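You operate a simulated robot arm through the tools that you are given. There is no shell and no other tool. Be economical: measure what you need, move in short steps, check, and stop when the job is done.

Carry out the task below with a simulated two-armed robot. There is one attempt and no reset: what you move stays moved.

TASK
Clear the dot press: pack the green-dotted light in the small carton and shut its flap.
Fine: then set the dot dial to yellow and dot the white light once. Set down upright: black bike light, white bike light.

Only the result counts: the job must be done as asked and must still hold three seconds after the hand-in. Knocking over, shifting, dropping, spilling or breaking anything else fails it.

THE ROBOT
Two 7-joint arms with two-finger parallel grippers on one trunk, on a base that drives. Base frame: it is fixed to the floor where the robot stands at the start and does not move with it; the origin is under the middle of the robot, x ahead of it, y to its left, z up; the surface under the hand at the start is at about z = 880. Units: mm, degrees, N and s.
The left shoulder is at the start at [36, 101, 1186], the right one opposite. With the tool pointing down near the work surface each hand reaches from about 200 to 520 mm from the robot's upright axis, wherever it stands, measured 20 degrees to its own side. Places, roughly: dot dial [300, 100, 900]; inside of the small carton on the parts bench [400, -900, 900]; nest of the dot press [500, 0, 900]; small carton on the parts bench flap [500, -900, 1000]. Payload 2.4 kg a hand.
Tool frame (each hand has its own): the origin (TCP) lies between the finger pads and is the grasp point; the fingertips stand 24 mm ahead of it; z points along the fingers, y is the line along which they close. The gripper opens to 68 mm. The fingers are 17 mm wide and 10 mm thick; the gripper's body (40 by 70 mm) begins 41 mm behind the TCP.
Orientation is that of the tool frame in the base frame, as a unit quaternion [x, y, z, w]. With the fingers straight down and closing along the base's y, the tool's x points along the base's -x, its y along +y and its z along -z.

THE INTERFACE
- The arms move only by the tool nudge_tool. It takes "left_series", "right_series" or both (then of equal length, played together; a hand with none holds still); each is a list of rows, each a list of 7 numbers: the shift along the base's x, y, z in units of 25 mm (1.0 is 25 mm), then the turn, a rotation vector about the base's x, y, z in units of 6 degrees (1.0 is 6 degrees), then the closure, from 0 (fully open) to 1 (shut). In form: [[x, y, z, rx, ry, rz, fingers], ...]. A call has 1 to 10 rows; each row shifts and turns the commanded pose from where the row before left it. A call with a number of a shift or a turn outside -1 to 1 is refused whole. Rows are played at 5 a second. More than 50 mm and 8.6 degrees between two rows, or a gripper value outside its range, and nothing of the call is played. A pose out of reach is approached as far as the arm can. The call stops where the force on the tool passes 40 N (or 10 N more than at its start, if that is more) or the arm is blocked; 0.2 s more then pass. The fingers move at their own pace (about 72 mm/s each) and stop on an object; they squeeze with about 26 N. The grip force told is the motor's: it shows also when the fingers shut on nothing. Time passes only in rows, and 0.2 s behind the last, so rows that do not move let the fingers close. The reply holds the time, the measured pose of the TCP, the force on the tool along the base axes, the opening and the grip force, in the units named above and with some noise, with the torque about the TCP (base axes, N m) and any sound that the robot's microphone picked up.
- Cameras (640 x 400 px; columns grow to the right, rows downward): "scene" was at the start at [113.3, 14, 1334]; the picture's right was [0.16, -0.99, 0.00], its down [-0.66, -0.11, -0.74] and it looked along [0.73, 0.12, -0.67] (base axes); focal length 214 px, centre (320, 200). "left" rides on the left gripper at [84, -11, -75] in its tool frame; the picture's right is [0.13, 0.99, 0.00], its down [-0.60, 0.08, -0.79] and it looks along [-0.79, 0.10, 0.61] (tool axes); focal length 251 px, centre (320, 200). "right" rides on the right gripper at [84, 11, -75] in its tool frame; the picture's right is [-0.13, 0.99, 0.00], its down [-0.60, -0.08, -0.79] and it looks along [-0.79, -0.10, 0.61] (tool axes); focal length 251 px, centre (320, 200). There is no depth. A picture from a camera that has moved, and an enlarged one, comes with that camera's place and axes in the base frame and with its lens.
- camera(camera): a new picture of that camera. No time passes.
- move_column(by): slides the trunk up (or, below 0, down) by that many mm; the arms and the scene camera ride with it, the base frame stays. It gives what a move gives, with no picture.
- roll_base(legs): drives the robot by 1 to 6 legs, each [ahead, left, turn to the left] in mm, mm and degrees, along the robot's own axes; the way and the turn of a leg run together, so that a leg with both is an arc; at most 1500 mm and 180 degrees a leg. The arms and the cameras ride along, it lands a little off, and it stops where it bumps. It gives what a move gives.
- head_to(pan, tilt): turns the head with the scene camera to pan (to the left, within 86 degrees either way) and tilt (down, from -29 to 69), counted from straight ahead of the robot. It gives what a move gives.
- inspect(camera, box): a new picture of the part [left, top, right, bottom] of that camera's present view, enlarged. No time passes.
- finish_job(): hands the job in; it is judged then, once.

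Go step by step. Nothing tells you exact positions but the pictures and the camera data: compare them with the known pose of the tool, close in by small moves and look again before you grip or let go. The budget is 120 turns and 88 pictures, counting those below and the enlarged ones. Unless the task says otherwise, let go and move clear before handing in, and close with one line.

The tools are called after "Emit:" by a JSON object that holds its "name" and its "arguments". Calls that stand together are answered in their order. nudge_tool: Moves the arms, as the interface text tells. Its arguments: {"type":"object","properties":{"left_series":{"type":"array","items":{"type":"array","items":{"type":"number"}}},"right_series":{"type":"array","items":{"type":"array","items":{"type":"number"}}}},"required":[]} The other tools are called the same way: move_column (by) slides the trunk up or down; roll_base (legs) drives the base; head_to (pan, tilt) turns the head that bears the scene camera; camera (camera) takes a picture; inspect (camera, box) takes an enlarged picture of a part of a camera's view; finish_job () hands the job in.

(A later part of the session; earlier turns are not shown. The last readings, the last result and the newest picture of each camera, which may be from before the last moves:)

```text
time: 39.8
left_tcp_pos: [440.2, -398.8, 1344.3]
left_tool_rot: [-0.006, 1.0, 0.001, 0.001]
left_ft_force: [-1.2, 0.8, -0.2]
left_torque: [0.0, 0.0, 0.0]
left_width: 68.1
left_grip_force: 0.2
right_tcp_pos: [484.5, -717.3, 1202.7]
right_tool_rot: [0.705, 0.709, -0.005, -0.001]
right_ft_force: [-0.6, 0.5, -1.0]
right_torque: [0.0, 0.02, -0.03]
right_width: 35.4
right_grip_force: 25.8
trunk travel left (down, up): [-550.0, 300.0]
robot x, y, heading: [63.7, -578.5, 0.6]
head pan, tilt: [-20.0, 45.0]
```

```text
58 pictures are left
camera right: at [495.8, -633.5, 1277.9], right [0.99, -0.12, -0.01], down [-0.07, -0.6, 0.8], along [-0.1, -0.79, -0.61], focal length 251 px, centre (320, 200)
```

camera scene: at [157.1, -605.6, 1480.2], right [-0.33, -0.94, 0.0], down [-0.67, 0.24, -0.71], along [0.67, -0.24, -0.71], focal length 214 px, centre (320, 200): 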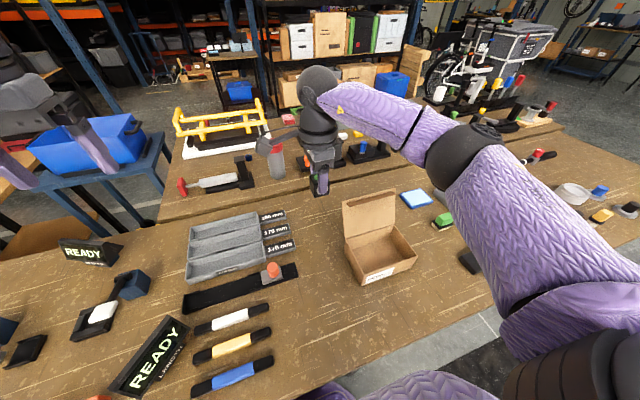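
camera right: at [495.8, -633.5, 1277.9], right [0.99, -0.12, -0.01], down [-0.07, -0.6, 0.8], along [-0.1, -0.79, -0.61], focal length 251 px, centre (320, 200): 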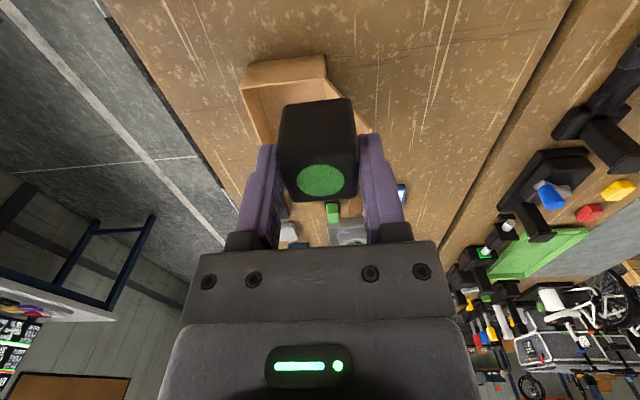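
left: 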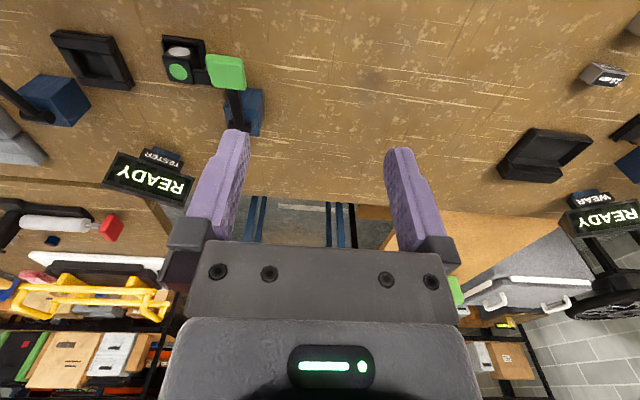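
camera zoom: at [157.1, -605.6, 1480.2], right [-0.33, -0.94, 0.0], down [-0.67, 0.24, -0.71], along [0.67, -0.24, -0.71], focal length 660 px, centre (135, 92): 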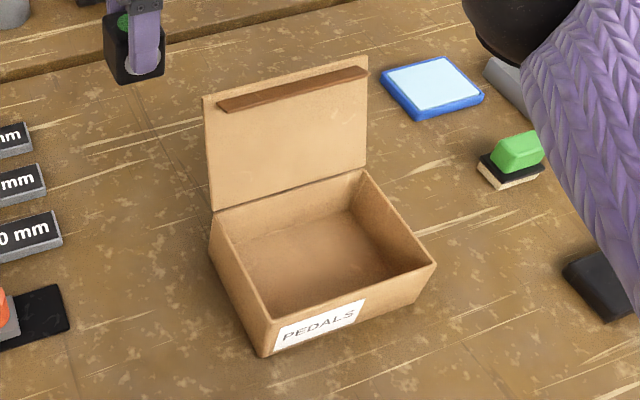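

Carton: x≈360–472, y≈-797…-960, top z≈957, flap hinged at the far side leaning back. I shift right 150 mm and bring the light above the carton.

Emit:
{"name": "roll_base", "arguments": {"legs": [[0, -150, 0]]}}

Emit:
{"name": "nudge_tool", "arguments": {"right_series": [[-0.8, 0, 0, 0, 0, 0, 1], [-0.8, 0, 0, 0, 0, 0, 1], [-0.8, 0, 0, 0, 0, 0, 1], [-0.7, 0, 0, 0, 0, 0, 1], [0, 0, 0, 0, 0, 0, 1]]}}

Emit:
{"name": "move_column", "arguments": {"by": -100}}

Emit:
{"name": "camera", "arguments": {"camera": "right"}}

Emit:
{"name": "camera", "arguments": {"camera": "scene"}}

```text
time: 41.1
left_tcp_pos: [413.9, -469.3, 1343.2]
left_tool_rot: [-0.042, 0.999, 0.0, -0.001]
left_ft_force: [-0.7, 0.3, 0.4]
left_torque: [-0.04, -0.01, 0.0]
left_width: 68.1
left_grip_force: 0.1
right_tcp_pos: [480.5, -783.5, 1202.3]
right_tool_rot: [0.678, 0.735, -0.005, -0.002]
right_ft_force: [-0.2, 0.0, -0.3]
right_torque: [0.01, 0.01, 0.01]
right_width: 35.4
right_grip_force: 25.6
trunk travel left (down, up): [-550.0, 300.0]
robot x, y, heading: [51.1, -674.5, 4.6]
head pan, tilt: [-20.0, 45.0]
stopped in leg 1: the robot was blocked; the commanded pose is now the measured one
```

```text
time: 42.3
left_tcp_pos: [413.0, -468.7, 1343.6]
left_tool_rot: [-0.042, 0.999, -0.001, -0.001]
left_ft_force: [0.1, 0.4, 0.6]
left_torque: [-0.02, 0.04, 0.0]
left_width: 68.1
left_grip_force: 0.1
right_tcp_pos: [402.1, -782.8, 1203.6]
right_tool_rot: [0.679, 0.734, -0.005, -0.002]
right_ft_force: [0.4, -0.5, -1.1]
right_torque: [0.0, 0.02, 0.01]
right_width: 35.6
right_grip_force: 26.2
trunk travel left (down, up): [-550.0, 300.0]
robot x, y, heading: [53.3, -676.7, 4.4]
head pan, tilt: [-20.0, 45.0]
```

```text
time: 43.6
left_tcp_pos: [413.9, -469.0, 1242.6]
left_tool_rot: [-0.042, 0.999, -0.002, 0.0]
left_ft_force: [-0.3, 0.5, 0.8]
left_torque: [-0.01, 0.0, 0.02]
left_width: 67.9
left_grip_force: 0.1
right_tcp_pos: [402.5, -782.7, 1103.2]
right_tool_rot: [0.678, 0.735, -0.005, -0.002]
right_ft_force: [-0.9, -0.1, -1.0]
right_torque: [0.01, 0.01, 0.02]
right_width: 35.5
right_grip_force: 26.4
trunk travel left (down, up): [-450.0, 399.0]
robot x, y, heading: [49.3, -676.9, 4.5]
head pan, tilt: [-20.0, 45.0]
```

```text
57 pictures are left
camera right: at [408.5, -698.9, 1178.1], right [1.0, -0.05, -0.01], down [-0.02, -0.61, 0.8], along [-0.05, -0.79, -0.61], focal length 251 px, centre (320, 200)
```

right: 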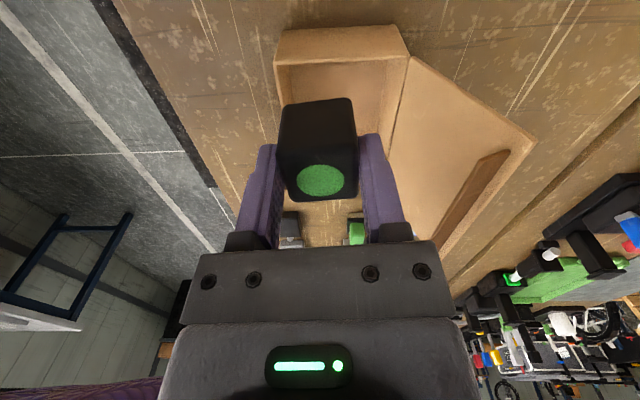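

```text
56 pictures are left
camera scene: at [155.1, -695.2, 1380.0], right [-0.26, -0.96, 0.0], down [-0.68, 0.19, -0.71], along [0.68, -0.19, -0.71], focal length 214 px, centre (320, 200)
```

scene: 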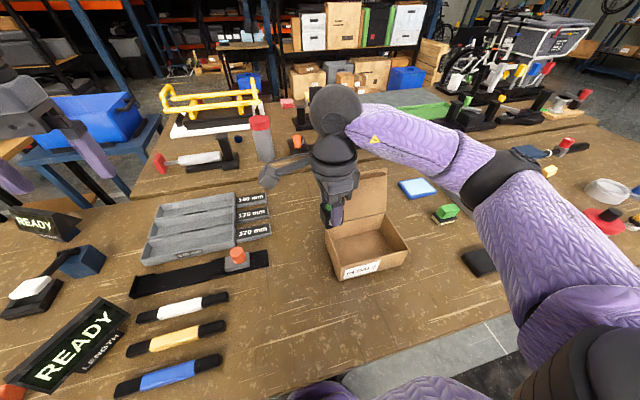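

The base touched the bench leg but the carton's in reach. Correct the yaw and move over the carton centre (408,-880).

Emit:
{"name": "nudge_tool", "arguments": {"right_series": [[0, -0.8, 0, 0, 0, -0.4, 1], [0, -0.8, 0, 0, 0, -0.35, 1], [0, -0.8, 0, 0, 0, 0, 1], [0.1, -0.8, 0, 0, 0, 0, 1], [0.1, -0.7, 0, 0, 0, 0, 1], [0, 0, -0.8, 0, 0, 0, 1], [0, 0, -0.8, 0, 0, 0, 1], [0, 0, -0.8, 0, 0, 0, 1], [0, 0, -0.8, 0, 0, 0, 1], [0, 0, 0, 0, 0, 0, 1]]}}

Emit:
{"name": "camera", "arguments": {"camera": "right"}}

Emit:
{"name": "inspect", "arguments": {"camera": "scene", "box": [300, 130, 450, 300]}}

```text
time: 45.8
left_tcp_pos: [412.5, -469.3, 1244.1]
left_tool_rot: [-0.042, 0.999, -0.001, -0.001]
left_ft_force: [-0.3, -0.2, -0.3]
left_torque: [-0.01, 0.03, -0.05]
left_width: 67.9
left_grip_force: 0.1
right_tcp_pos: [410.0, -880.4, 1023.2]
right_tool_rot: [0.707, 0.707, -0.004, -0.002]
right_ft_force: [0.2, 0.4, -0.4]
right_torque: [0.01, 0.0, 0.0]
right_width: 35.6
right_grip_force: 26.2
trunk travel left (down, up): [-450.0, 399.0]
robot x, y, heading: [54.5, -675.0, 4.4]
head pan, tilt: [-20.0, 45.0]
```

```text
55 pictures are left
camera right: at [422.1, -795.9, 1097.9], right [0.99, -0.13, -0.01], down [-0.07, -0.6, 0.8], along [-0.11, -0.79, -0.61], focal length 251 px, centre (320, 200)
```

right: 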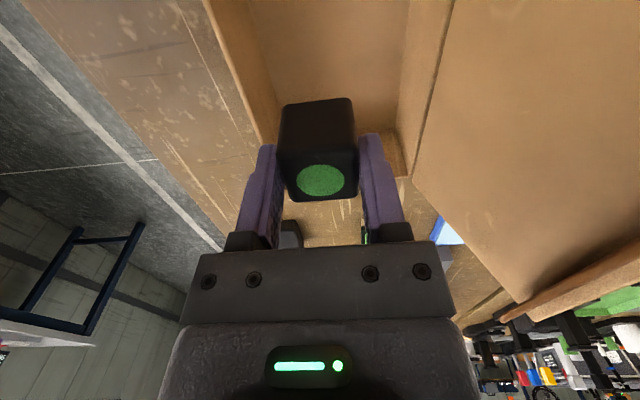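

```text
2.35 times, centred on (375, 215) of scene
camera zoom: at [155.3, -695.3, 1379.9], right [-0.26, -0.96, 0.0], down [-0.68, 0.19, -0.71], along [0.68, -0.19, -0.71], focal length 505 px, centre (191, 165)
```

zoom: 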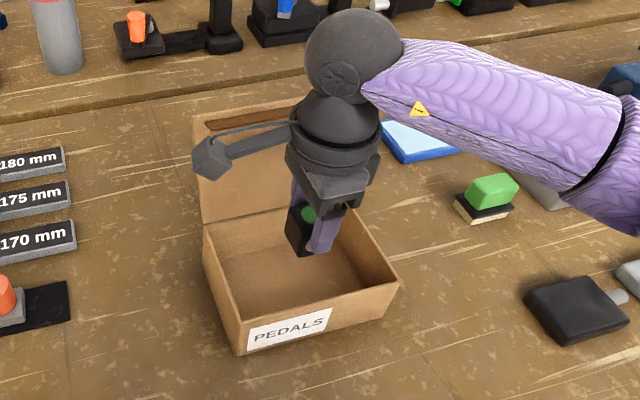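

Over the centre of the carton. Lower into it.

Emit:
{"name": "nudge_tool", "arguments": {"right_series": [[0, 0, -0.8, 0, 0, 0, 1], [0, 0, -0.8, 0, 0, 0, 1], [0, 0, -0.7, 0, 0, 0, 1], [0, 0, -0.6, 0, 0, 0, 1], [0, 0, -0.5, 0, 0, 0, 1], [0, 0, 0, 0, 0, 0, 1]]}}

Emit:
{"name": "nudge_tool", "arguments": {"right_series": [[0, 0, -0.12, 0, 0, 0, 1], [0, 0, 0, 0, 0, 0, 1]]}}

Emit:
{"name": "camera", "arguments": {"camera": "right"}}

Emit:
{"name": "inspect", "arguments": {"camera": "scene", "box": [300, 130, 450, 300]}}

```text
time: 47.2
left_tcp_pos: [412.0, -468.2, 1242.9]
left_tool_rot: [-0.042, 0.999, 0.0, 0.0]
left_ft_force: [-0.4, 0.0, 0.8]
left_torque: [0.0, -0.03, -0.03]
left_width: 68.1
left_grip_force: 0.0
right_tcp_pos: [409.7, -881.4, 936.9]
right_tool_rot: [0.707, 0.707, -0.004, -0.002]
right_ft_force: [-1.1, 1.1, -1.3]
right_torque: [0.0, -0.01, -0.01]
right_width: 35.4
right_grip_force: 26.1
trunk travel left (down, up): [-450.0, 399.0]
robot x, y, heading: [54.2, -672.8, 4.8]
head pan, tilt: [-20.0, 45.0]
```

```text
time: 47.8
left_tcp_pos: [413.1, -468.2, 1243.0]
left_tool_rot: [-0.041, 0.999, -0.001, -0.001]
left_ft_force: [-0.8, -0.1, 0.1]
left_torque: [0.01, -0.02, 0.01]
left_width: 68.0
left_grip_force: 0.0
right_tcp_pos: [409.1, -880.9, 934.7]
right_tool_rot: [0.706, 0.708, -0.005, -0.002]
right_ft_force: [-0.1, 0.5, 0.3]
right_torque: [0.03, -0.06, 0.0]
right_width: 35.4
right_grip_force: 26.2
trunk travel left (down, up): [-450.0, 399.0]
robot x, y, heading: [55.0, -676.0, 4.5]
head pan, tilt: [-20.0, 45.0]
```

```text
53 pictures are left
camera right: at [420.9, -796.7, 1009.6], right [0.99, -0.13, -0.01], down [-0.07, -0.6, 0.8], along [-0.11, -0.79, -0.61], focal length 251 px, centre (320, 200)
```

right: 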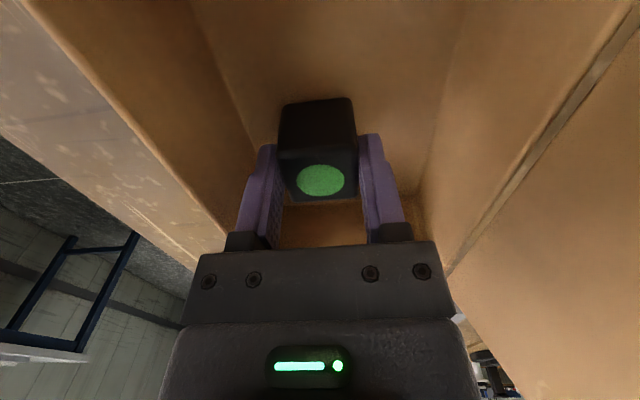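

```text
2.35 times, centred on (375, 215) of scene
camera zoom: at [155.3, -695.3, 1379.9], right [-0.26, -0.96, 0.0], down [-0.68, 0.19, -0.71], along [0.68, -0.19, -0.71], focal length 505 px, centre (191, 165)
```

zoom: 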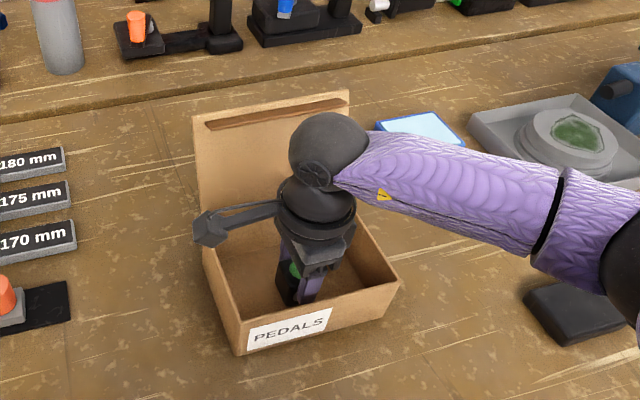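

Emit:
{"name": "nudge_tool", "arguments": {"right_series": [[0, 0, -0.12, 0, 0, 0, 1], [0, 0, -0.12, 0, 0, 0, 1], [0, 0, 0, 0, 0, 0, 1]]}}

Emit:
{"name": "nudge_tool", "arguments": {"right_series": [[0, 0, -0.1, 0, 0, 0, 1], [0, 0, 0, 0, 0, 0, 1]]}}

Emit:
{"name": "nudge_tool", "arguments": {"right_series": [[0, 0, -0.1, 0, 0, 0, 1], [0, 0, 0, 0, 0, 0, 1]]}}

```text
time: 48.6
left_tcp_pos: [413.7, -468.9, 1243.1]
left_tool_rot: [-0.041, 0.999, -0.001, -0.002]
left_ft_force: [0.8, 0.2, 0.6]
left_torque: [0.01, 0.01, 0.05]
left_width: 68.0
left_grip_force: 0.0
right_tcp_pos: [408.5, -879.5, 928.6]
right_tool_rot: [0.707, 0.707, -0.005, -0.002]
right_ft_force: [-0.1, 0.2, -0.3]
right_torque: [0.04, 0.06, 0.01]
right_width: 35.6
right_grip_force: 26.1
trunk travel left (down, up): [-450.0, 399.0]
robot x, y, heading: [52.4, -676.1, 4.9]
head pan, tilt: [-20.0, 45.0]
```

```text
time: 49.2
left_tcp_pos: [412.6, -468.7, 1244.0]
left_tool_rot: [-0.041, 0.999, -0.001, 0.0]
left_ft_force: [-0.6, 0.5, -0.1]
left_torque: [0.04, -0.05, 0.01]
left_width: 67.9
left_grip_force: 0.0
right_tcp_pos: [407.1, -881.5, 926.1]
right_tool_rot: [0.707, 0.707, -0.003, -0.001]
right_ft_force: [-0.5, -1.9, 13.4]
right_torque: [-0.12, -0.23, -0.01]
right_width: 35.3
right_grip_force: 26.2
trunk travel left (down, up): [-450.0, 399.0]
robot x, y, heading: [52.8, -674.4, 4.8]
head pan, tilt: [-20.0, 45.0]
```

```text
time: 49.8
left_tcp_pos: [412.6, -467.6, 1242.7]
left_tool_rot: [-0.042, 0.999, 0.0, -0.001]
left_ft_force: [0.8, -0.1, -0.4]
left_torque: [0.02, 0.0, -0.01]
left_width: 67.8
left_grip_force: 0.0
right_tcp_pos: [408.0, -880.0, 924.7]
right_tool_rot: [0.707, 0.707, -0.003, -0.001]
right_ft_force: [4.0, -1.2, 24.7]
right_torque: [-0.01, -0.21, 0.02]
right_width: 35.6
right_grip_force: 25.9
trunk travel left (down, up): [-450.0, 399.0]
robot x, y, heading: [51.4, -673.6, 4.4]
head pan, tilt: [-20.0, 45.0]
```

Contact with the carton floor. Release and lift straight out.

Emit:
{"name": "nudge_tool", "arguments": {"right_series": [[0, 0, 0.06, 0, 0, 0, 1], [0, 0, 0, 0, 0, 0, 0.6], [0, 0, 0, 0, 0, 0, 0.35], [0, 0, 0, 0, 0, 0, 0.35], [0, 0, 0.5, 0, 0, 0, 0.35], [0, 0, 0.8, 0, 0, 0, 0.35], [0, 0, 1, 0, 0, 0, 0.35], [0, 0, 1, 0, 0, 0, 0.35], [0, 0, 1, 0, 0, 0, 0.35], [0, 0, 1, 0, 0, 0, 0.35]]}}

Emit:
{"name": "camera", "arguments": {"camera": "right"}}

Emit:
{"name": "inspect", "arguments": {"camera": "scene", "box": [300, 130, 450, 300]}}

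```text
time: 52.0
left_tcp_pos: [413.0, -468.3, 1242.7]
left_tool_rot: [-0.042, 0.999, -0.001, -0.002]
left_ft_force: [0.8, -0.5, 0.4]
left_torque: [-0.01, 0.0, -0.01]
left_width: 68.1
left_grip_force: 0.1
right_tcp_pos: [408.3, -880.5, 1059.3]
right_tool_rot: [0.707, 0.707, -0.004, -0.002]
right_ft_force: [-0.3, 0.1, -0.3]
right_torque: [-0.04, 0.03, 0.0]
right_width: 44.3
right_grip_force: 0.1
trunk travel left (down, up): [-450.0, 399.0]
robot x, y, heading: [49.0, -677.8, 4.4]
head pan, tilt: [-20.0, 45.0]
```

```text
51 pictures are left
camera right: at [420.0, -796.7, 1134.4], right [0.99, -0.13, -0.01], down [-0.07, -0.6, 0.8], along [-0.11, -0.79, -0.61], focal length 251 px, centre (320, 200)
```

right: 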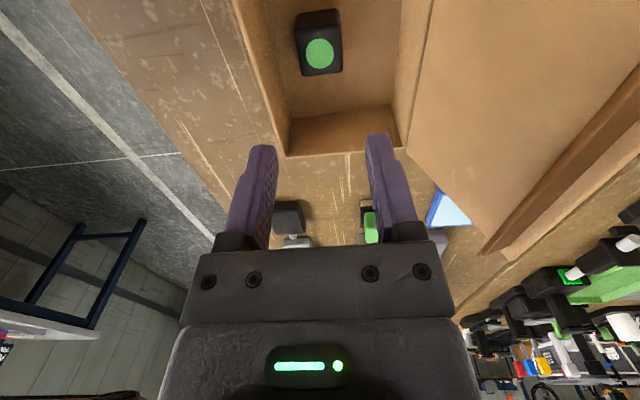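

```text
2.35 times, centred on (375, 215) of scene
camera zoom: at [155.2, -695.2, 1379.9], right [-0.26, -0.96, 0.0], down [-0.68, 0.19, -0.71], along [0.68, -0.19, -0.71], focal length 505 px, centre (191, 165)
```

zoom: 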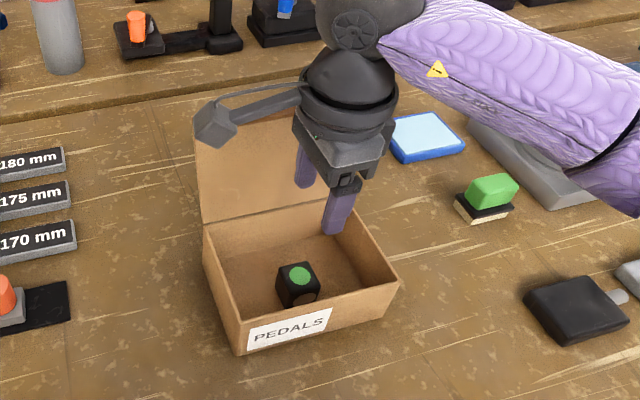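

The light stands upright in the carton. Now go over and behind the flap with closed fingers.

Emit:
{"name": "nudge_tool", "arguments": {"right_series": [[0, 0.4, 0.8, 0, 0, 0, 1], [0, 0.4, 1, 0, 0, 0, 1], [0.3, 0.4, 0.8, 0, 0, 0, 1], [1, 0.4, 0, 0, 0, 0, 1], [1, 0, 0, 0, 0, 0, 1], [1, 0, 0, 0, 0, 0, 1], [1, 0, 0, 0, 0, 0, 1], [1, 0, 0, 0, 0, 0, 1], [0, 0, 0, 0, 0, 0, 1]]}}

Emit:
{"name": "camera", "arguments": {"camera": "right"}}

Emit:
{"name": "camera", "arguments": {"camera": "scene"}}

```text
time: 54.0
left_tcp_pos: [412.9, -468.6, 1243.5]
left_tool_rot: [-0.042, 0.999, -0.002, 0.0]
left_ft_force: [-0.3, -0.1, 0.1]
left_torque: [-0.02, 0.04, 0.01]
left_width: 68.0
left_grip_force: 0.0
right_tcp_pos: [542.4, -840.4, 1124.4]
right_tool_rot: [0.706, 0.708, -0.004, -0.002]
right_ft_force: [0.3, 1.1, -0.5]
right_torque: [-0.02, 0.0, 0.0]
right_width: 0.0
right_grip_force: 24.0
trunk travel left (down, up): [-450.0, 399.0]
robot x, y, heading: [53.4, -676.8, 4.6]
head pan, tilt: [-20.0, 45.0]
```

```text
49 pictures are left
camera right: at [553.9, -756.2, 1198.5], right [0.99, -0.13, -0.01], down [-0.07, -0.6, 0.8], along [-0.11, -0.79, -0.61], focal length 251 px, centre (320, 200)
```

right: 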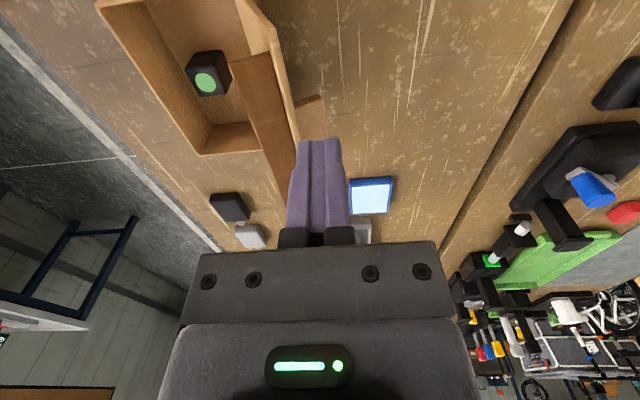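

```text
48 pictures are left
camera scene: at [155.3, -695.3, 1379.9], right [-0.26, -0.96, 0.0], down [-0.68, 0.19, -0.71], along [0.68, -0.19, -0.71], focal length 214 px, centre (320, 200)
```

scene: 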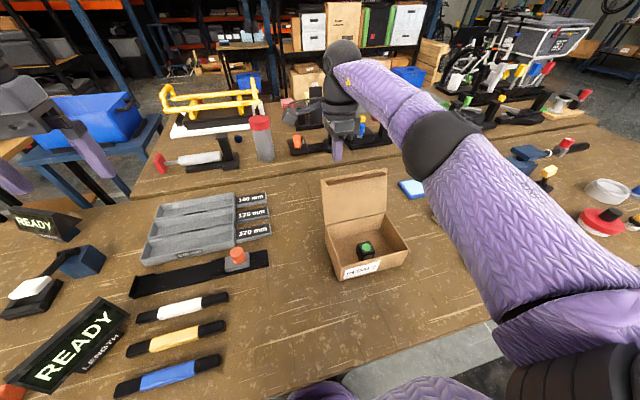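

Flap top is nearer to x≈525, so I go a bit further back before descending.

Emit:
{"name": "nudge_tool", "arguments": {"right_series": [[0.6, 0.2, 0, 0, 0, 0, 1], [0, 0, -0.6, 0, 0, 0, 1], [0, 0, -0.6, 0, 0, 0, 1], [0, 0, -0.6, 0, 0, 0, 1], [0, 0, -0.6, 0, 0, 0, 1], [0, 0, -0.4, 0, 0, 0, 1], [0, 0, 0, 0, 0, 0, 1]]}}

Emit:
{"name": "camera", "arguments": {"camera": "right"}}

Emit:
{"name": "inspect", "arguments": {"camera": "scene", "box": [270, 110, 450, 290]}}

```text
time: 55.6
left_tcp_pos: [412.8, -468.9, 1242.9]
left_tool_rot: [-0.042, 0.999, -0.002, -0.001]
left_ft_force: [-0.2, -0.1, -0.9]
left_torque: [0.01, 0.0, 0.01]
left_width: 68.2
left_grip_force: 0.0
right_tcp_pos: [555.5, -835.2, 1053.9]
right_tool_rot: [0.707, 0.707, -0.004, -0.001]
right_ft_force: [0.0, -0.6, -0.1]
right_torque: [0.01, 0.0, 0.0]
right_width: 0.0
right_grip_force: 23.4
trunk travel left (down, up): [-450.0, 399.0]
robot x, y, heading: [51.0, -676.2, 4.5]
head pan, tilt: [-20.0, 45.0]
```

```text
47 pictures are left
camera right: at [567.7, -751.7, 1127.7], right [0.99, -0.13, -0.01], down [-0.07, -0.6, 0.8], along [-0.11, -0.79, -0.61], focal length 251 px, centre (320, 200)
```

right: 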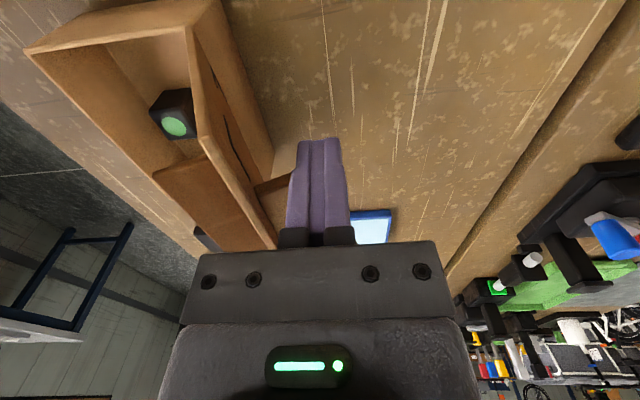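

```text
2.22 times, centred on (360, 200) of scene
camera zoom: at [155.3, -695.2, 1379.9], right [-0.26, -0.96, 0.0], down [-0.68, 0.19, -0.71], along [0.68, -0.19, -0.71], focal length 477 px, centre (231, 200)
```

zoom: 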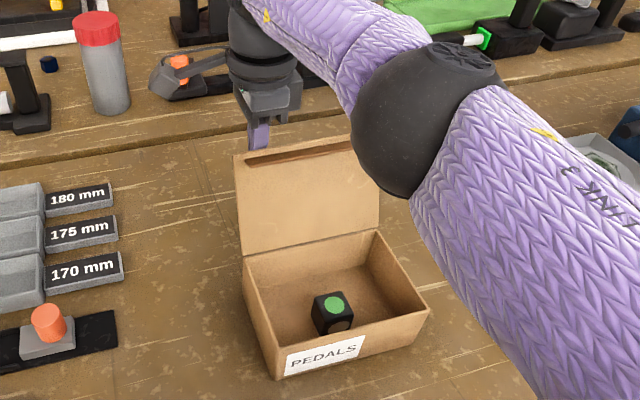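

Fingers are behind the flap. Sweep it forward to about 60°.

Emit:
{"name": "nudge_tool", "arguments": {"right_series": [[-0.8, 0, 0, 0, 0, 0, 1], [-0.8, 0, 0, 0, 0, 0, 1], [-0.8, 0, 0, 0, 0, 0, 1], [-0.8, 0, 0, 0, 0, 0, 1], [-0.8, 0, 0, 0, 0, 0, 1], [-0.6, 0, 0, 0, 0, 0, 1]]}}

Emit:
{"name": "camera", "arguments": {"camera": "right"}}

Emit:
{"name": "inspect", "arguments": {"camera": "scene", "box": [270, 110, 450, 290]}}

```text
time: 57.0
left_tcp_pos: [412.8, -468.8, 1242.8]
left_tool_rot: [-0.042, 0.999, -0.001, -0.001]
left_ft_force: [-0.1, 0.8, 0.3]
left_torque: [0.01, -0.03, -0.01]
left_width: 68.0
left_grip_force: 0.1
right_tcp_pos: [441.3, -835.5, 1054.5]
right_tool_rot: [0.707, 0.707, -0.005, -0.002]
right_ft_force: [0.4, 0.0, -0.6]
right_torque: [0.0, 0.02, -0.02]
right_width: 0.1
right_grip_force: 23.3
trunk travel left (down, up): [-450.0, 399.0]
robot x, y, heading: [51.4, -676.2, 4.7]
head pan, tilt: [-20.0, 45.0]
```

```text
45 pictures are left
camera right: at [453.4, -751.6, 1128.9], right [0.99, -0.13, -0.01], down [-0.07, -0.6, 0.8], along [-0.11, -0.79, -0.61], focal length 251 px, centre (320, 200)
```

right: 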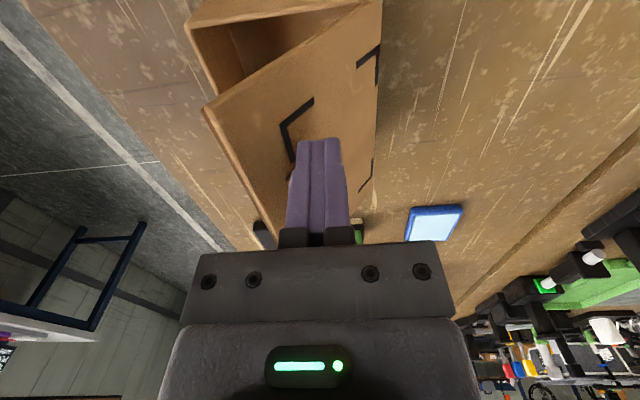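

```text
2.22 times, centred on (360, 200) of scene
camera zoom: at [155.1, -695.3, 1379.9], right [-0.26, -0.96, 0.0], down [-0.68, 0.19, -0.71], along [0.68, -0.19, -0.71], focal length 477 px, centre (231, 200)
```

zoom: 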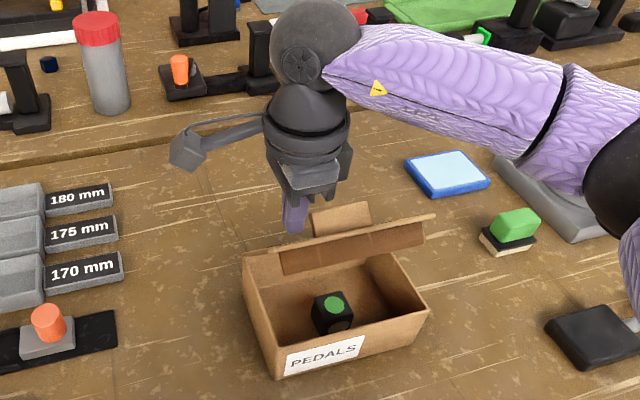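

The flap follows. Continue the arc downward.

Emit:
{"name": "nudge_tool", "arguments": {"right_series": [[-0.8, 0, -0.4, 0, 0, 0, 1], [-0.4, 0, -0.6, 0, 0, 0, 1], [-0.4, 0, -0.6, 0, 0, 0, 1], [-0.4, 0, -0.6, 0, 0, 0, 1], [-0.2, 0, -0.4, 0, 0, 0, 1], [0, 0, 0, 0, 0, 0, 1]]}}

Emit:
{"name": "inspect", "arguments": {"camera": "scene", "box": [270, 110, 450, 290]}}

```text
time: 58.4
left_tcp_pos: [413.8, -468.8, 1242.2]
left_tool_rot: [-0.042, 0.999, -0.001, -0.001]
left_ft_force: [-0.2, 0.6, -0.8]
left_torque: [-0.02, -0.01, 0.0]
left_width: 68.1
left_grip_force: 0.1
right_tcp_pos: [385.1, -836.7, 988.6]
right_tool_rot: [0.707, 0.707, -0.004, -0.002]
right_ft_force: [0.0, -0.4, 1.2]
right_torque: [-0.02, -0.01, -0.01]
right_width: 0.0
right_grip_force: 23.6
trunk travel left (down, up): [-450.0, 399.0]
robot x, y, heading: [53.3, -678.4, 4.5]
head pan, tilt: [-20.0, 45.0]
```

```text
2.22 times, centred on (360, 200) of scene
camera zoom: at [155.2, -695.2, 1379.9], right [-0.26, -0.96, 0.0], down [-0.68, 0.19, -0.71], along [0.68, -0.19, -0.71], focal length 477 px, centre (231, 200)
```

zoom: 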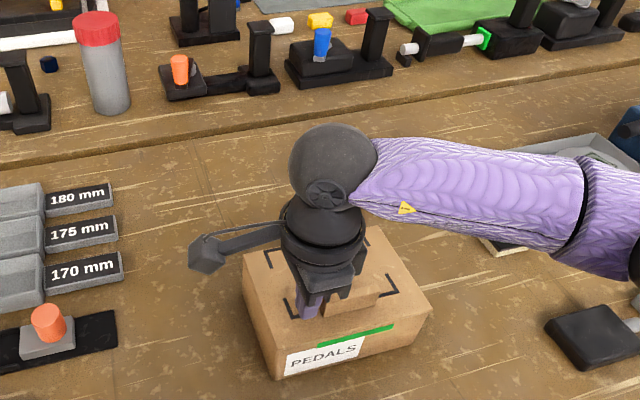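

Emit:
{"name": "nudge_tool", "arguments": {"right_series": [[0, 0, -0.2, 0, 0, 0, 1], [0, 0, -0.1, 0, 0, 0, 1], [0, 0, 0, 0, 0, 0, 1]]}}

Emit:
{"name": "nudge_tool", "arguments": {"right_series": [[0, 0, 0.5, 0, 0, 0, 1], [0, 0, 1, 0, 0, 0, 1], [0, 0, 1, 0, 0, 0, 1], [0, 0, 1, 0, 0, 0, 1], [0, 0, 1, 0, 0, 0, 1], [0, 0, 1, 0, 0, 0, 1], [0, 1, 0, 0, 0, 0, 0], [0, 1, 0, 0, 0, 0, 0], [0, 1, 0, 0, 0, 0, 0]]}}

Emit:
{"name": "camera", "arguments": {"camera": "right"}}

Emit:
{"name": "inspect", "arguments": {"camera": "scene", "box": [270, 110, 450, 290]}}

```text
time: 59.2
left_tcp_pos: [412.5, -467.5, 1243.8]
left_tool_rot: [-0.042, 0.999, -0.001, -0.002]
left_ft_force: [-0.3, -0.6, -0.3]
left_torque: [-0.01, -0.01, 0.02]
left_width: 68.1
left_grip_force: 0.0
right_tcp_pos: [387.0, -835.7, 980.5]
right_tool_rot: [0.707, 0.707, -0.004, -0.002]
right_ft_force: [0.2, -0.2, 0.2]
right_torque: [0.02, -0.02, 0.0]
right_width: 0.0
right_grip_force: 23.4
trunk travel left (down, up): [-450.0, 399.0]
robot x, y, heading: [55.3, -677.2, 4.6]
head pan, tilt: [-20.0, 45.0]
```

```text
time: 61.2
left_tcp_pos: [413.6, -467.8, 1242.8]
left_tool_rot: [-0.042, 0.999, -0.001, -0.001]
left_ft_force: [0.0, 0.9, 0.3]
left_torque: [0.0, -0.01, 0.01]
left_width: 68.0
left_grip_force: 0.1
right_tcp_pos: [385.7, -760.2, 1118.4]
right_tool_rot: [0.707, 0.707, -0.004, -0.002]
right_ft_force: [0.3, 0.0, 0.9]
right_torque: [0.02, 0.01, 0.0]
right_width: 68.0
right_grip_force: 0.0
trunk travel left (down, up): [-450.0, 399.0]
robot x, y, heading: [53.5, -675.0, 4.5]
head pan, tilt: [-20.0, 45.0]
```

```text
42 pictures are left
camera right: at [397.0, -675.6, 1193.5], right [0.99, -0.13, -0.01], down [-0.07, -0.6, 0.8], along [-0.11, -0.79, -0.61], focal length 251 px, centre (320, 200)
```

right: 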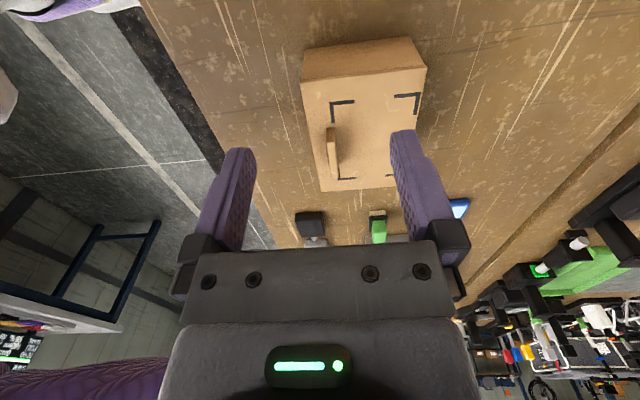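

```text
2.22 times, centred on (360, 200) of scene
camera zoom: at [155.3, -694.9, 1379.9], right [-0.26, -0.96, 0.0], down [-0.68, 0.19, -0.71], along [0.68, -0.19, -0.71], focal length 477 px, centre (231, 200)
```

zoom: 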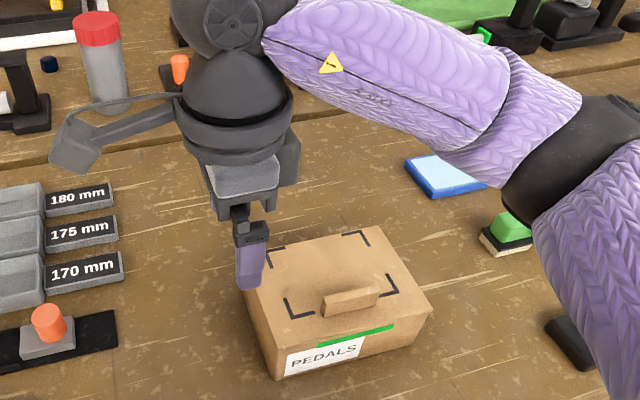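

The carton is shut. Drive back to the dial/press working spot (60, 131).

Emit:
{"name": "roll_base", "arguments": {"legs": [[0, 100, 0], [0, 0, -4.5], [0, 705, 0], [15, 0, 0]]}}

Emit:
{"name": "head_to", "arguments": {"pan": -15, "tilt": 58}}

Emit:
{"name": "camera", "arguments": {"camera": "scene"}}

```text
time: 66.7
left_tcp_pos: [433.4, 324.1, 1243.5]
left_tool_rot: [-0.003, 1.0, -0.001, -0.001]
left_ft_force: [0.7, -0.5, -0.4]
left_torque: [0.0, 0.0, 0.0]
left_width: 68.1
left_grip_force: 0.1
right_tcp_pos: [382.3, 34.9, 1117.0]
right_tool_rot: [0.734, 0.679, -0.006, -0.003]
right_ft_force: [0.6, 0.4, 0.6]
right_torque: [-0.02, 0.0, -0.02]
right_width: 68.0
right_grip_force: 0.0
trunk travel left (down, up): [-450.0, 399.0]
robot x, y, heading: [53.7, 148.5, 0.4]
head pan, tilt: [-20.0, 45.0]
```

```text
time: 67.5
left_tcp_pos: [432.8, 322.8, 1242.6]
left_tool_rot: [-0.004, 1.0, -0.001, -0.001]
left_ft_force: [0.0, -0.1, -0.2]
left_torque: [0.03, 0.02, -0.04]
left_width: 68.0
left_grip_force: 0.2
right_tcp_pos: [383.0, 34.8, 1119.4]
right_tool_rot: [0.734, 0.679, -0.004, -0.001]
right_ft_force: [0.8, 0.4, 0.2]
right_torque: [0.0, -0.01, 0.02]
right_width: 68.0
right_grip_force: 0.1
trunk travel left (down, up): [-450.0, 399.0]
robot x, y, heading: [56.2, 141.0, 0.4]
head pan, tilt: [-15.0, 58.0]
```

```text
40 pictures are left
camera scene: at [147.7, 127.0, 1362.8], right [-0.26, -0.97, 0.0], down [-0.82, 0.22, -0.53], along [0.51, -0.14, -0.85], focal length 214 px, centre (320, 200)
```

scene: 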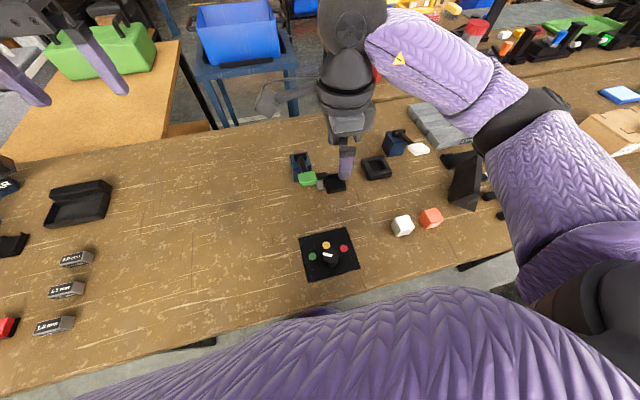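

Emit:
{"name": "inspect", "arguments": {"camera": "scene", "box": [280, 205, 460, 290]}}

```text
3.56 times, centred on (370, 248) of scene
camera zoom: at [147.7, 127.0, 1362.8], right [-0.26, -0.97, 0.0], down [-0.82, 0.22, -0.53], along [0.51, -0.14, -0.85], focal length 763 px, centre (142, 31)
```

zoom: 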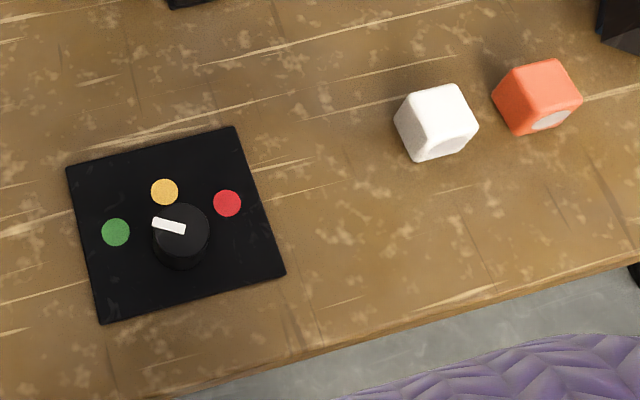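

Dial knob ≈ (278, 66), pointer toward green (about 60° left of yellow). I back off 40 mm, turn the right hand to yaw ≈ -25° and position above the knob.

Emit:
{"name": "roll_base", "arguments": {"legs": [[-40, 0, 0]]}}

Emit:
{"name": "nudge_tool", "arguments": {"right_series": [[-0.3, 0.1, 0, 0, 0, 1, 0], [-0.3, 0.1, 0, 0, 0, 1, 0], [-0.3, 0.1, 0, 0, 0, 1, 0], [-0.3, 0.1, 0, 0, 0, 1, 0], [-0.3, 0.1, 0, 0, 0, 1, 0], [-0.3, 0.1, 0, 0, 0, 1, 0], [-0.3, 0.1, 0, 0, 0, 1, 0], [-0.3, 0.1, 0, 0, 0, 1, 0], [0, 0.1, 0, 0, 0, 1, 0], [0, 0.1, 0, 0, 0, 1, 0]]}}

Emit:
{"name": "nudge_tool", "arguments": {"right_series": [[0, 0, -1, 0, 0, 1, 0], [0, 0, -1, 0, 0, 0.6, 0], [0, 0, -1, 0, 0, 0, 0], [0, 0, -1, 0, 0, 0, 0], [0, 0, -1, 0, 0, 0, 0], [0, 0, 0, 0, 0, 0, 0]]}}

Emit:
{"name": "camera", "arguments": {"camera": "right"}}

Emit:
{"name": "camera", "arguments": {"camera": "scene"}}

```text
time: 68.3
left_tcp_pos: [392.1, 323.5, 1243.3]
left_tool_rot: [-0.003, 1.0, -0.001, 0.0]
left_ft_force: [-0.1, 1.2, 0.2]
left_torque: [0.01, -0.04, 0.0]
left_width: 68.1
left_grip_force: 0.1
right_tcp_pos: [340.9, 34.0, 1119.3]
right_tool_rot: [0.734, 0.679, -0.004, -0.002]
right_ft_force: [-0.4, -0.6, 0.2]
right_torque: [-0.02, 0.01, 0.01]
right_width: 68.1
right_grip_force: 0.0
trunk travel left (down, up): [-450.0, 399.0]
robot x, y, heading: [17.4, 145.3, 0.0]
head pan, tilt: [-15.0, 58.0]
```

```text
time: 70.5
left_tcp_pos: [393.4, 322.8, 1244.4]
left_tool_rot: [-0.004, 1.0, -0.001, -0.002]
left_ft_force: [-1.1, -0.2, -1.1]
left_torque: [0.0, 0.01, 0.01]
left_width: 67.9
left_grip_force: 0.1
right_tcp_pos: [280.9, 59.4, 1117.7]
right_tool_rot: [0.294, 0.956, -0.005, 0.001]
right_ft_force: [0.6, 0.0, 0.1]
right_torque: [0.0, -0.03, 0.0]
right_width: 68.1
right_grip_force: 0.1
trunk travel left (down, up): [-450.0, 399.0]
robot x, y, heading: [17.0, 139.4, 0.4]
head pan, tilt: [-15.0, 58.0]
```

```text
time: 72.0
left_tcp_pos: [390.6, 322.7, 1243.1]
left_tool_rot: [-0.004, 1.0, -0.002, -0.001]
left_ft_force: [0.4, 0.1, -0.4]
left_torque: [0.0, 0.0, 0.01]
left_width: 68.0
left_grip_force: 0.0
right_tcp_pos: [282.0, 59.2, 994.5]
right_tool_rot: [0.214, 0.977, -0.004, 0.001]
right_ft_force: [-0.7, 0.2, -0.8]
right_torque: [0.01, 0.0, 0.0]
right_width: 67.8
right_grip_force: 0.2
trunk travel left (down, up): [-450.0, 399.0]
robot x, y, heading: [15.7, 144.2, 0.4]
head pan, tilt: [-15.0, 58.0]
```

```text
38 pictures are left
camera right: at [210.6, 104.8, 1068.1], right [0.53, 0.85, -0.01], down [0.52, -0.32, 0.8], along [0.67, -0.43, -0.61], focal length 251 px, centre (320, 200)
```

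right: 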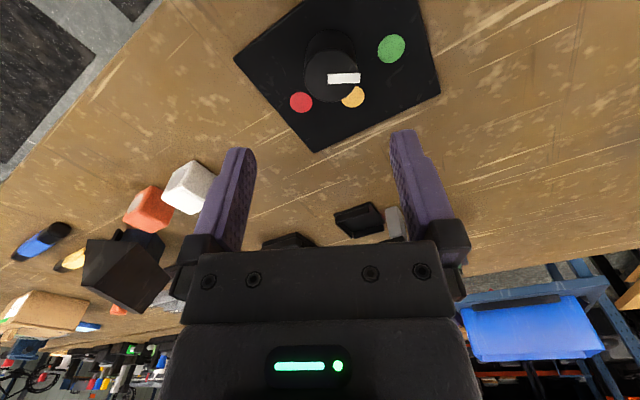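

```text
37 pictures are left
camera scene: at [107.8, 126.8, 1362.8], right [-0.26, -0.97, 0.0], down [-0.82, 0.22, -0.53], along [0.51, -0.14, -0.85], focal length 214 px, centre (320, 200)
```

scene: 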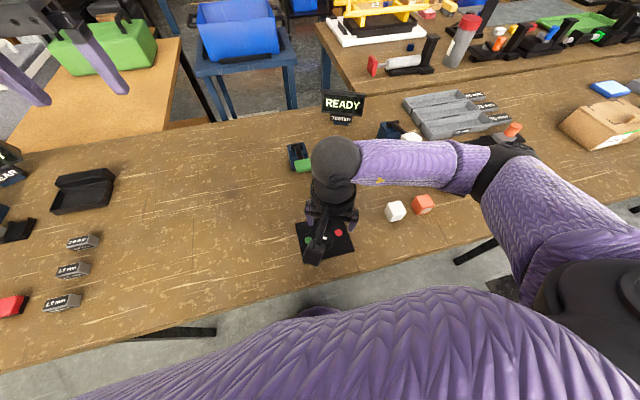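

Emit:
{"name": "nudge_tool", "arguments": {"right_series": [[-0.08, 0.3, -0.6, 0, 0, 0, 0], [0, 0, -0.8, 0, 0, 0, 0], [0, 0, -0.6, 0, 0, 0, 0], [0, 0, 0, 0, 0, 0, 0]]}}

Emit:
{"name": "camera", "arguments": {"camera": "right"}}

```text
time: 73.0
left_tcp_pos: [391.3, 322.4, 1243.2]
left_tool_rot: [-0.004, 1.0, 0.0, -0.001]
left_ft_force: [-0.1, 0.2, 0.3]
left_torque: [-0.01, -0.03, 0.0]
left_width: 68.0
left_grip_force: 0.0
right_tcp_pos: [280.1, 65.6, 943.1]
right_tool_rot: [0.215, 0.977, -0.005, 0.001]
right_ft_force: [0.2, 0.3, 0.1]
right_torque: [-0.01, 0.04, -0.01]
right_width: 68.2
right_grip_force: 0.1
trunk travel left (down, up): [-450.0, 399.0]
robot x, y, heading: [18.9, 146.2, 0.2]
head pan, tilt: [-15.0, 58.0]
```

```text
36 pictures are left
camera right: at [208.7, 112.0, 1017.8], right [0.53, 0.85, -0.01], down [0.52, -0.32, 0.8], along [0.67, -0.43, -0.61], focal length 251 px, centre (320, 200)
```

right: 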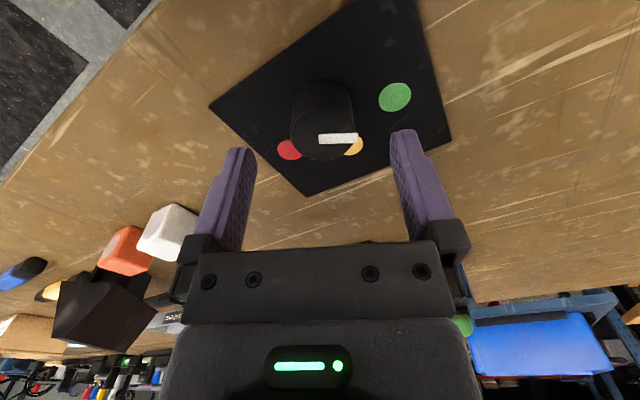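

Emit:
{"name": "nudge_tool", "arguments": {"right_series": [[-0.12, 0.15, -0.5, 0, 0, 0, 0], [0, 0, -0.5, 0, 0, 0, 0], [0, 0, 0, 0, 0, 0, 0]]}}

Emit:
{"name": "inspect", "arguments": {"camera": "right", "box": [200, 80, 460, 240]}}

Emit:
{"name": "inspect", "arguments": {"camera": "scene", "box": [280, 180, 400, 280]}}

```text
time: 73.8
left_tcp_pos: [391.6, 323.3, 1243.8]
left_tool_rot: [-0.003, 1.0, -0.001, -0.001]
left_ft_force: [0.0, 0.2, -1.0]
left_torque: [0.01, 0.03, 0.05]
left_width: 68.2
left_grip_force: 0.0
right_tcp_pos: [277.5, 70.8, 919.7]
right_tool_rot: [0.215, 0.977, -0.005, 0.001]
right_ft_force: [-1.0, -0.2, -0.1]
right_torque: [0.0, -0.01, 0.02]
right_width: 68.0
right_grip_force: 0.0
trunk travel left (down, up): [-450.0, 399.0]
robot x, y, heading: [14.0, 144.7, 0.3]
head pan, tilt: [-15.0, 58.0]
```

```text
2.46 times, centred on (330, 160) of right
camera zoom: at [205.4, 115.7, 994.1], right [0.53, 0.85, -0.01], down [0.52, -0.32, 0.8], along [0.67, -0.43, -0.61], focal length 619 px, centre (295, 298)
```

zoom: 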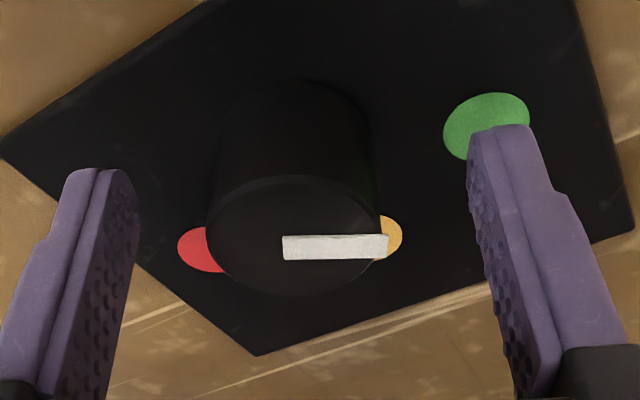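

```text
4.00 times, centred on (340, 230) of scene
camera zoom: at [107.8, 126.8, 1362.8], right [-0.26, -0.97, 0.0], down [-0.82, 0.22, -0.53], along [0.51, -0.14, -0.85], focal length 858 px, centre (240, 80)
```

zoom: 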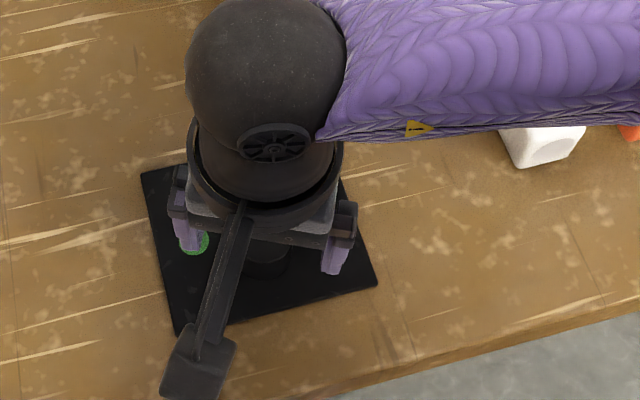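

Knob centred between the fingers. Lower 5 mm, grip, and turn clockwise 60°.

Emit:
{"name": "nudge_tool", "arguments": {"right_series": [[0, 0, -0.2, 0, 0, 0, 0], [0, 0, 0, 0, 0, 0, 0.6], [0, 0, 0, 0, 0, 0, 1], [0, 0, 0, 0, 0, 0, 1], [0, 0, 0, 0, 0, 0, 1]]}}

Emit:
{"name": "nudge_tool", "arguments": {"right_series": [[0, 0, 0, 0, 0, -1, 1], [0, 0, 0, 0, 0, -1, 1], [0, 0, 0, 0, 0, -1, 1], [0, 0, 0, 0, 0, -1, 1], [0, 0, 0, 0, 0, -1, 1], [0, 0, 0, 0, 0, -1, 1], [0, 0, 0, 0, 0, -1, 1], [0, 0, 0, 0, 0, -1, 1], [0, 0, 0, 0, 0, -1, 1], [0, 0, 0, 0, 0, -1, 1]]}}

Emit:
{"name": "camera", "arguments": {"camera": "right"}}

```text
time: 75.0
left_tcp_pos: [393.0, 322.5, 1243.3]
left_tool_rot: [-0.003, 1.0, 0.0, 0.0]
left_ft_force: [0.1, -0.3, -0.7]
left_torque: [0.01, -0.01, -0.03]
left_width: 68.0
left_grip_force: 0.1
right_tcp_pos: [275.7, 69.3, 913.9]
right_tool_rot: [0.215, 0.977, -0.006, 0.001]
right_ft_force: [-1.9, -4.1, -3.8]
right_torque: [0.29, -0.72, 0.01]
right_width: 33.2
right_grip_force: 45.1
trunk travel left (down, up): [-450.0, 399.0]
robot x, y, heading: [14.4, 145.3, 0.1]
head pan, tilt: [-15.0, 58.0]
```

```text
time: 77.2
left_tcp_pos: [395.0, 324.2, 1243.0]
left_tool_rot: [-0.003, 1.0, -0.001, -0.001]
left_ft_force: [0.1, 0.0, 0.3]
left_torque: [0.01, -0.02, 0.03]
left_width: 68.1
left_grip_force: 0.0
right_tcp_pos: [278.9, 71.2, 913.7]
right_tool_rot: [0.675, 0.738, -0.003, -0.001]
right_ft_force: [21.4, 3.6, 15.9]
right_torque: [0.26, -1.18, 0.08]
right_width: 33.1
right_grip_force: 45.1
trunk travel left (down, up): [-450.0, 399.0]
robot x, y, heading: [19.6, 144.4, 0.1]
head pan, tilt: [-15.0, 58.0]
```

```text
33 pictures are left
camera right: at [283.2, 156.1, 988.7], right [1.0, -0.04, -0.01], down [-0.02, -0.61, 0.8], along [-0.04, -0.79, -0.61], focal length 251 px, centre (320, 200)
```

right: 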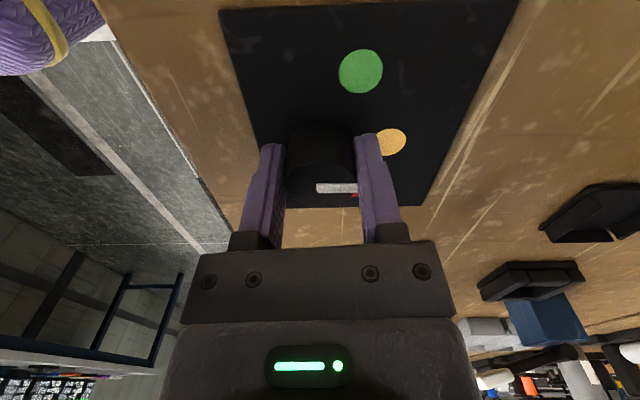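

Emit:
{"name": "nudge_tool", "arguments": {"right_series": [[0, 0, 0, 0, 0, 0, 0.2], [0, 0, 0, 0, 0, 0, 0], [0, 0, 0.5, 0, 0, 0, 0], [0, 0, 1, 0, 0, 0, 0], [0, 0, 1, 0, 0, 0, 0], [0, -0.5, 1, 0, 0, 0, 0], [0.5, -1, 1, 0, 0, 0, 0], [0.5, -1, 0, 0, 0, 0, 0], [0.5, -1, 0, 0, 0, 0, 0]]}}

Emit:
{"name": "inspect", "arguments": {"camera": "scene", "box": [280, 180, 460, 280]}}

Emit:
{"name": "camera", "arguments": {"camera": "right"}}

```text
time: 79.2
left_tcp_pos: [391.6, 322.5, 1243.0]
left_tool_rot: [-0.003, 1.0, -0.001, -0.001]
left_ft_force: [0.3, 0.4, -0.6]
left_torque: [0.0, 0.01, 0.04]
left_width: 67.9
left_grip_force: 0.1
right_tcp_pos: [313.8, -16.8, 1027.6]
right_tool_rot: [0.674, 0.739, -0.004, -0.002]
right_ft_force: [-0.5, 0.2, 0.1]
right_torque: [0.0, 0.0, -0.01]
right_width: 68.0
right_grip_force: 0.0
trunk travel left (down, up): [-450.0, 399.0]
robot x, y, heading: [16.7, 146.3, -0.1]
head pan, tilt: [-15.0, 58.0]
```

```text
3.56 times, centred on (370, 230) of scene
camera zoom: at [107.8, 126.6, 1362.8], right [-0.26, -0.97, 0.0], down [-0.82, 0.22, -0.53], along [0.51, -0.14, -0.85], focal length 763 px, centre (142, 93)
```

zoom: 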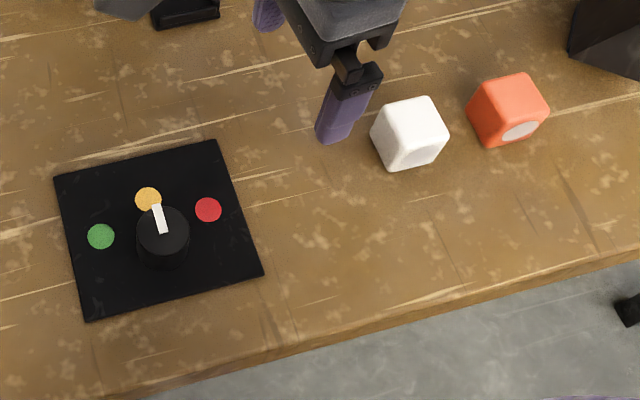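

```text
31 pictures are left
camera right: at [317.8, 67.5, 1102.4], right [1.0, -0.04, -0.01], down [-0.02, -0.61, 0.8], along [-0.04, -0.79, -0.61], focal length 251 px, centre (320, 200)
```

right: 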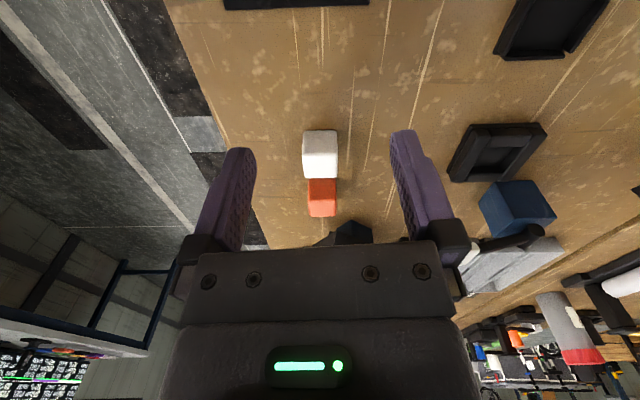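

Pointer now on yellow. Next the white light at about (309,-113); I look at it closely.

Emit:
{"name": "inspect", "arguments": {"camera": "right", "box": [270, 110, 370, 230]}}

```text
3.33 times, centred on (320, 170) of right
camera zoom: at [317.8, 67.5, 1102.4], right [1.0, -0.04, -0.01], down [-0.02, -0.61, 0.8], along [-0.04, -0.79, -0.61], focal length 838 px, centre (320, 300)
```

zoom: 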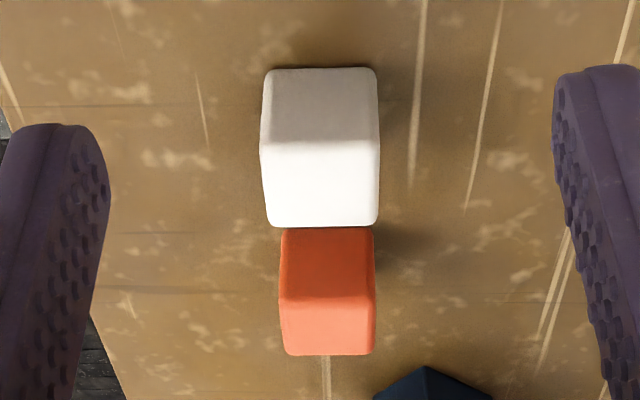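

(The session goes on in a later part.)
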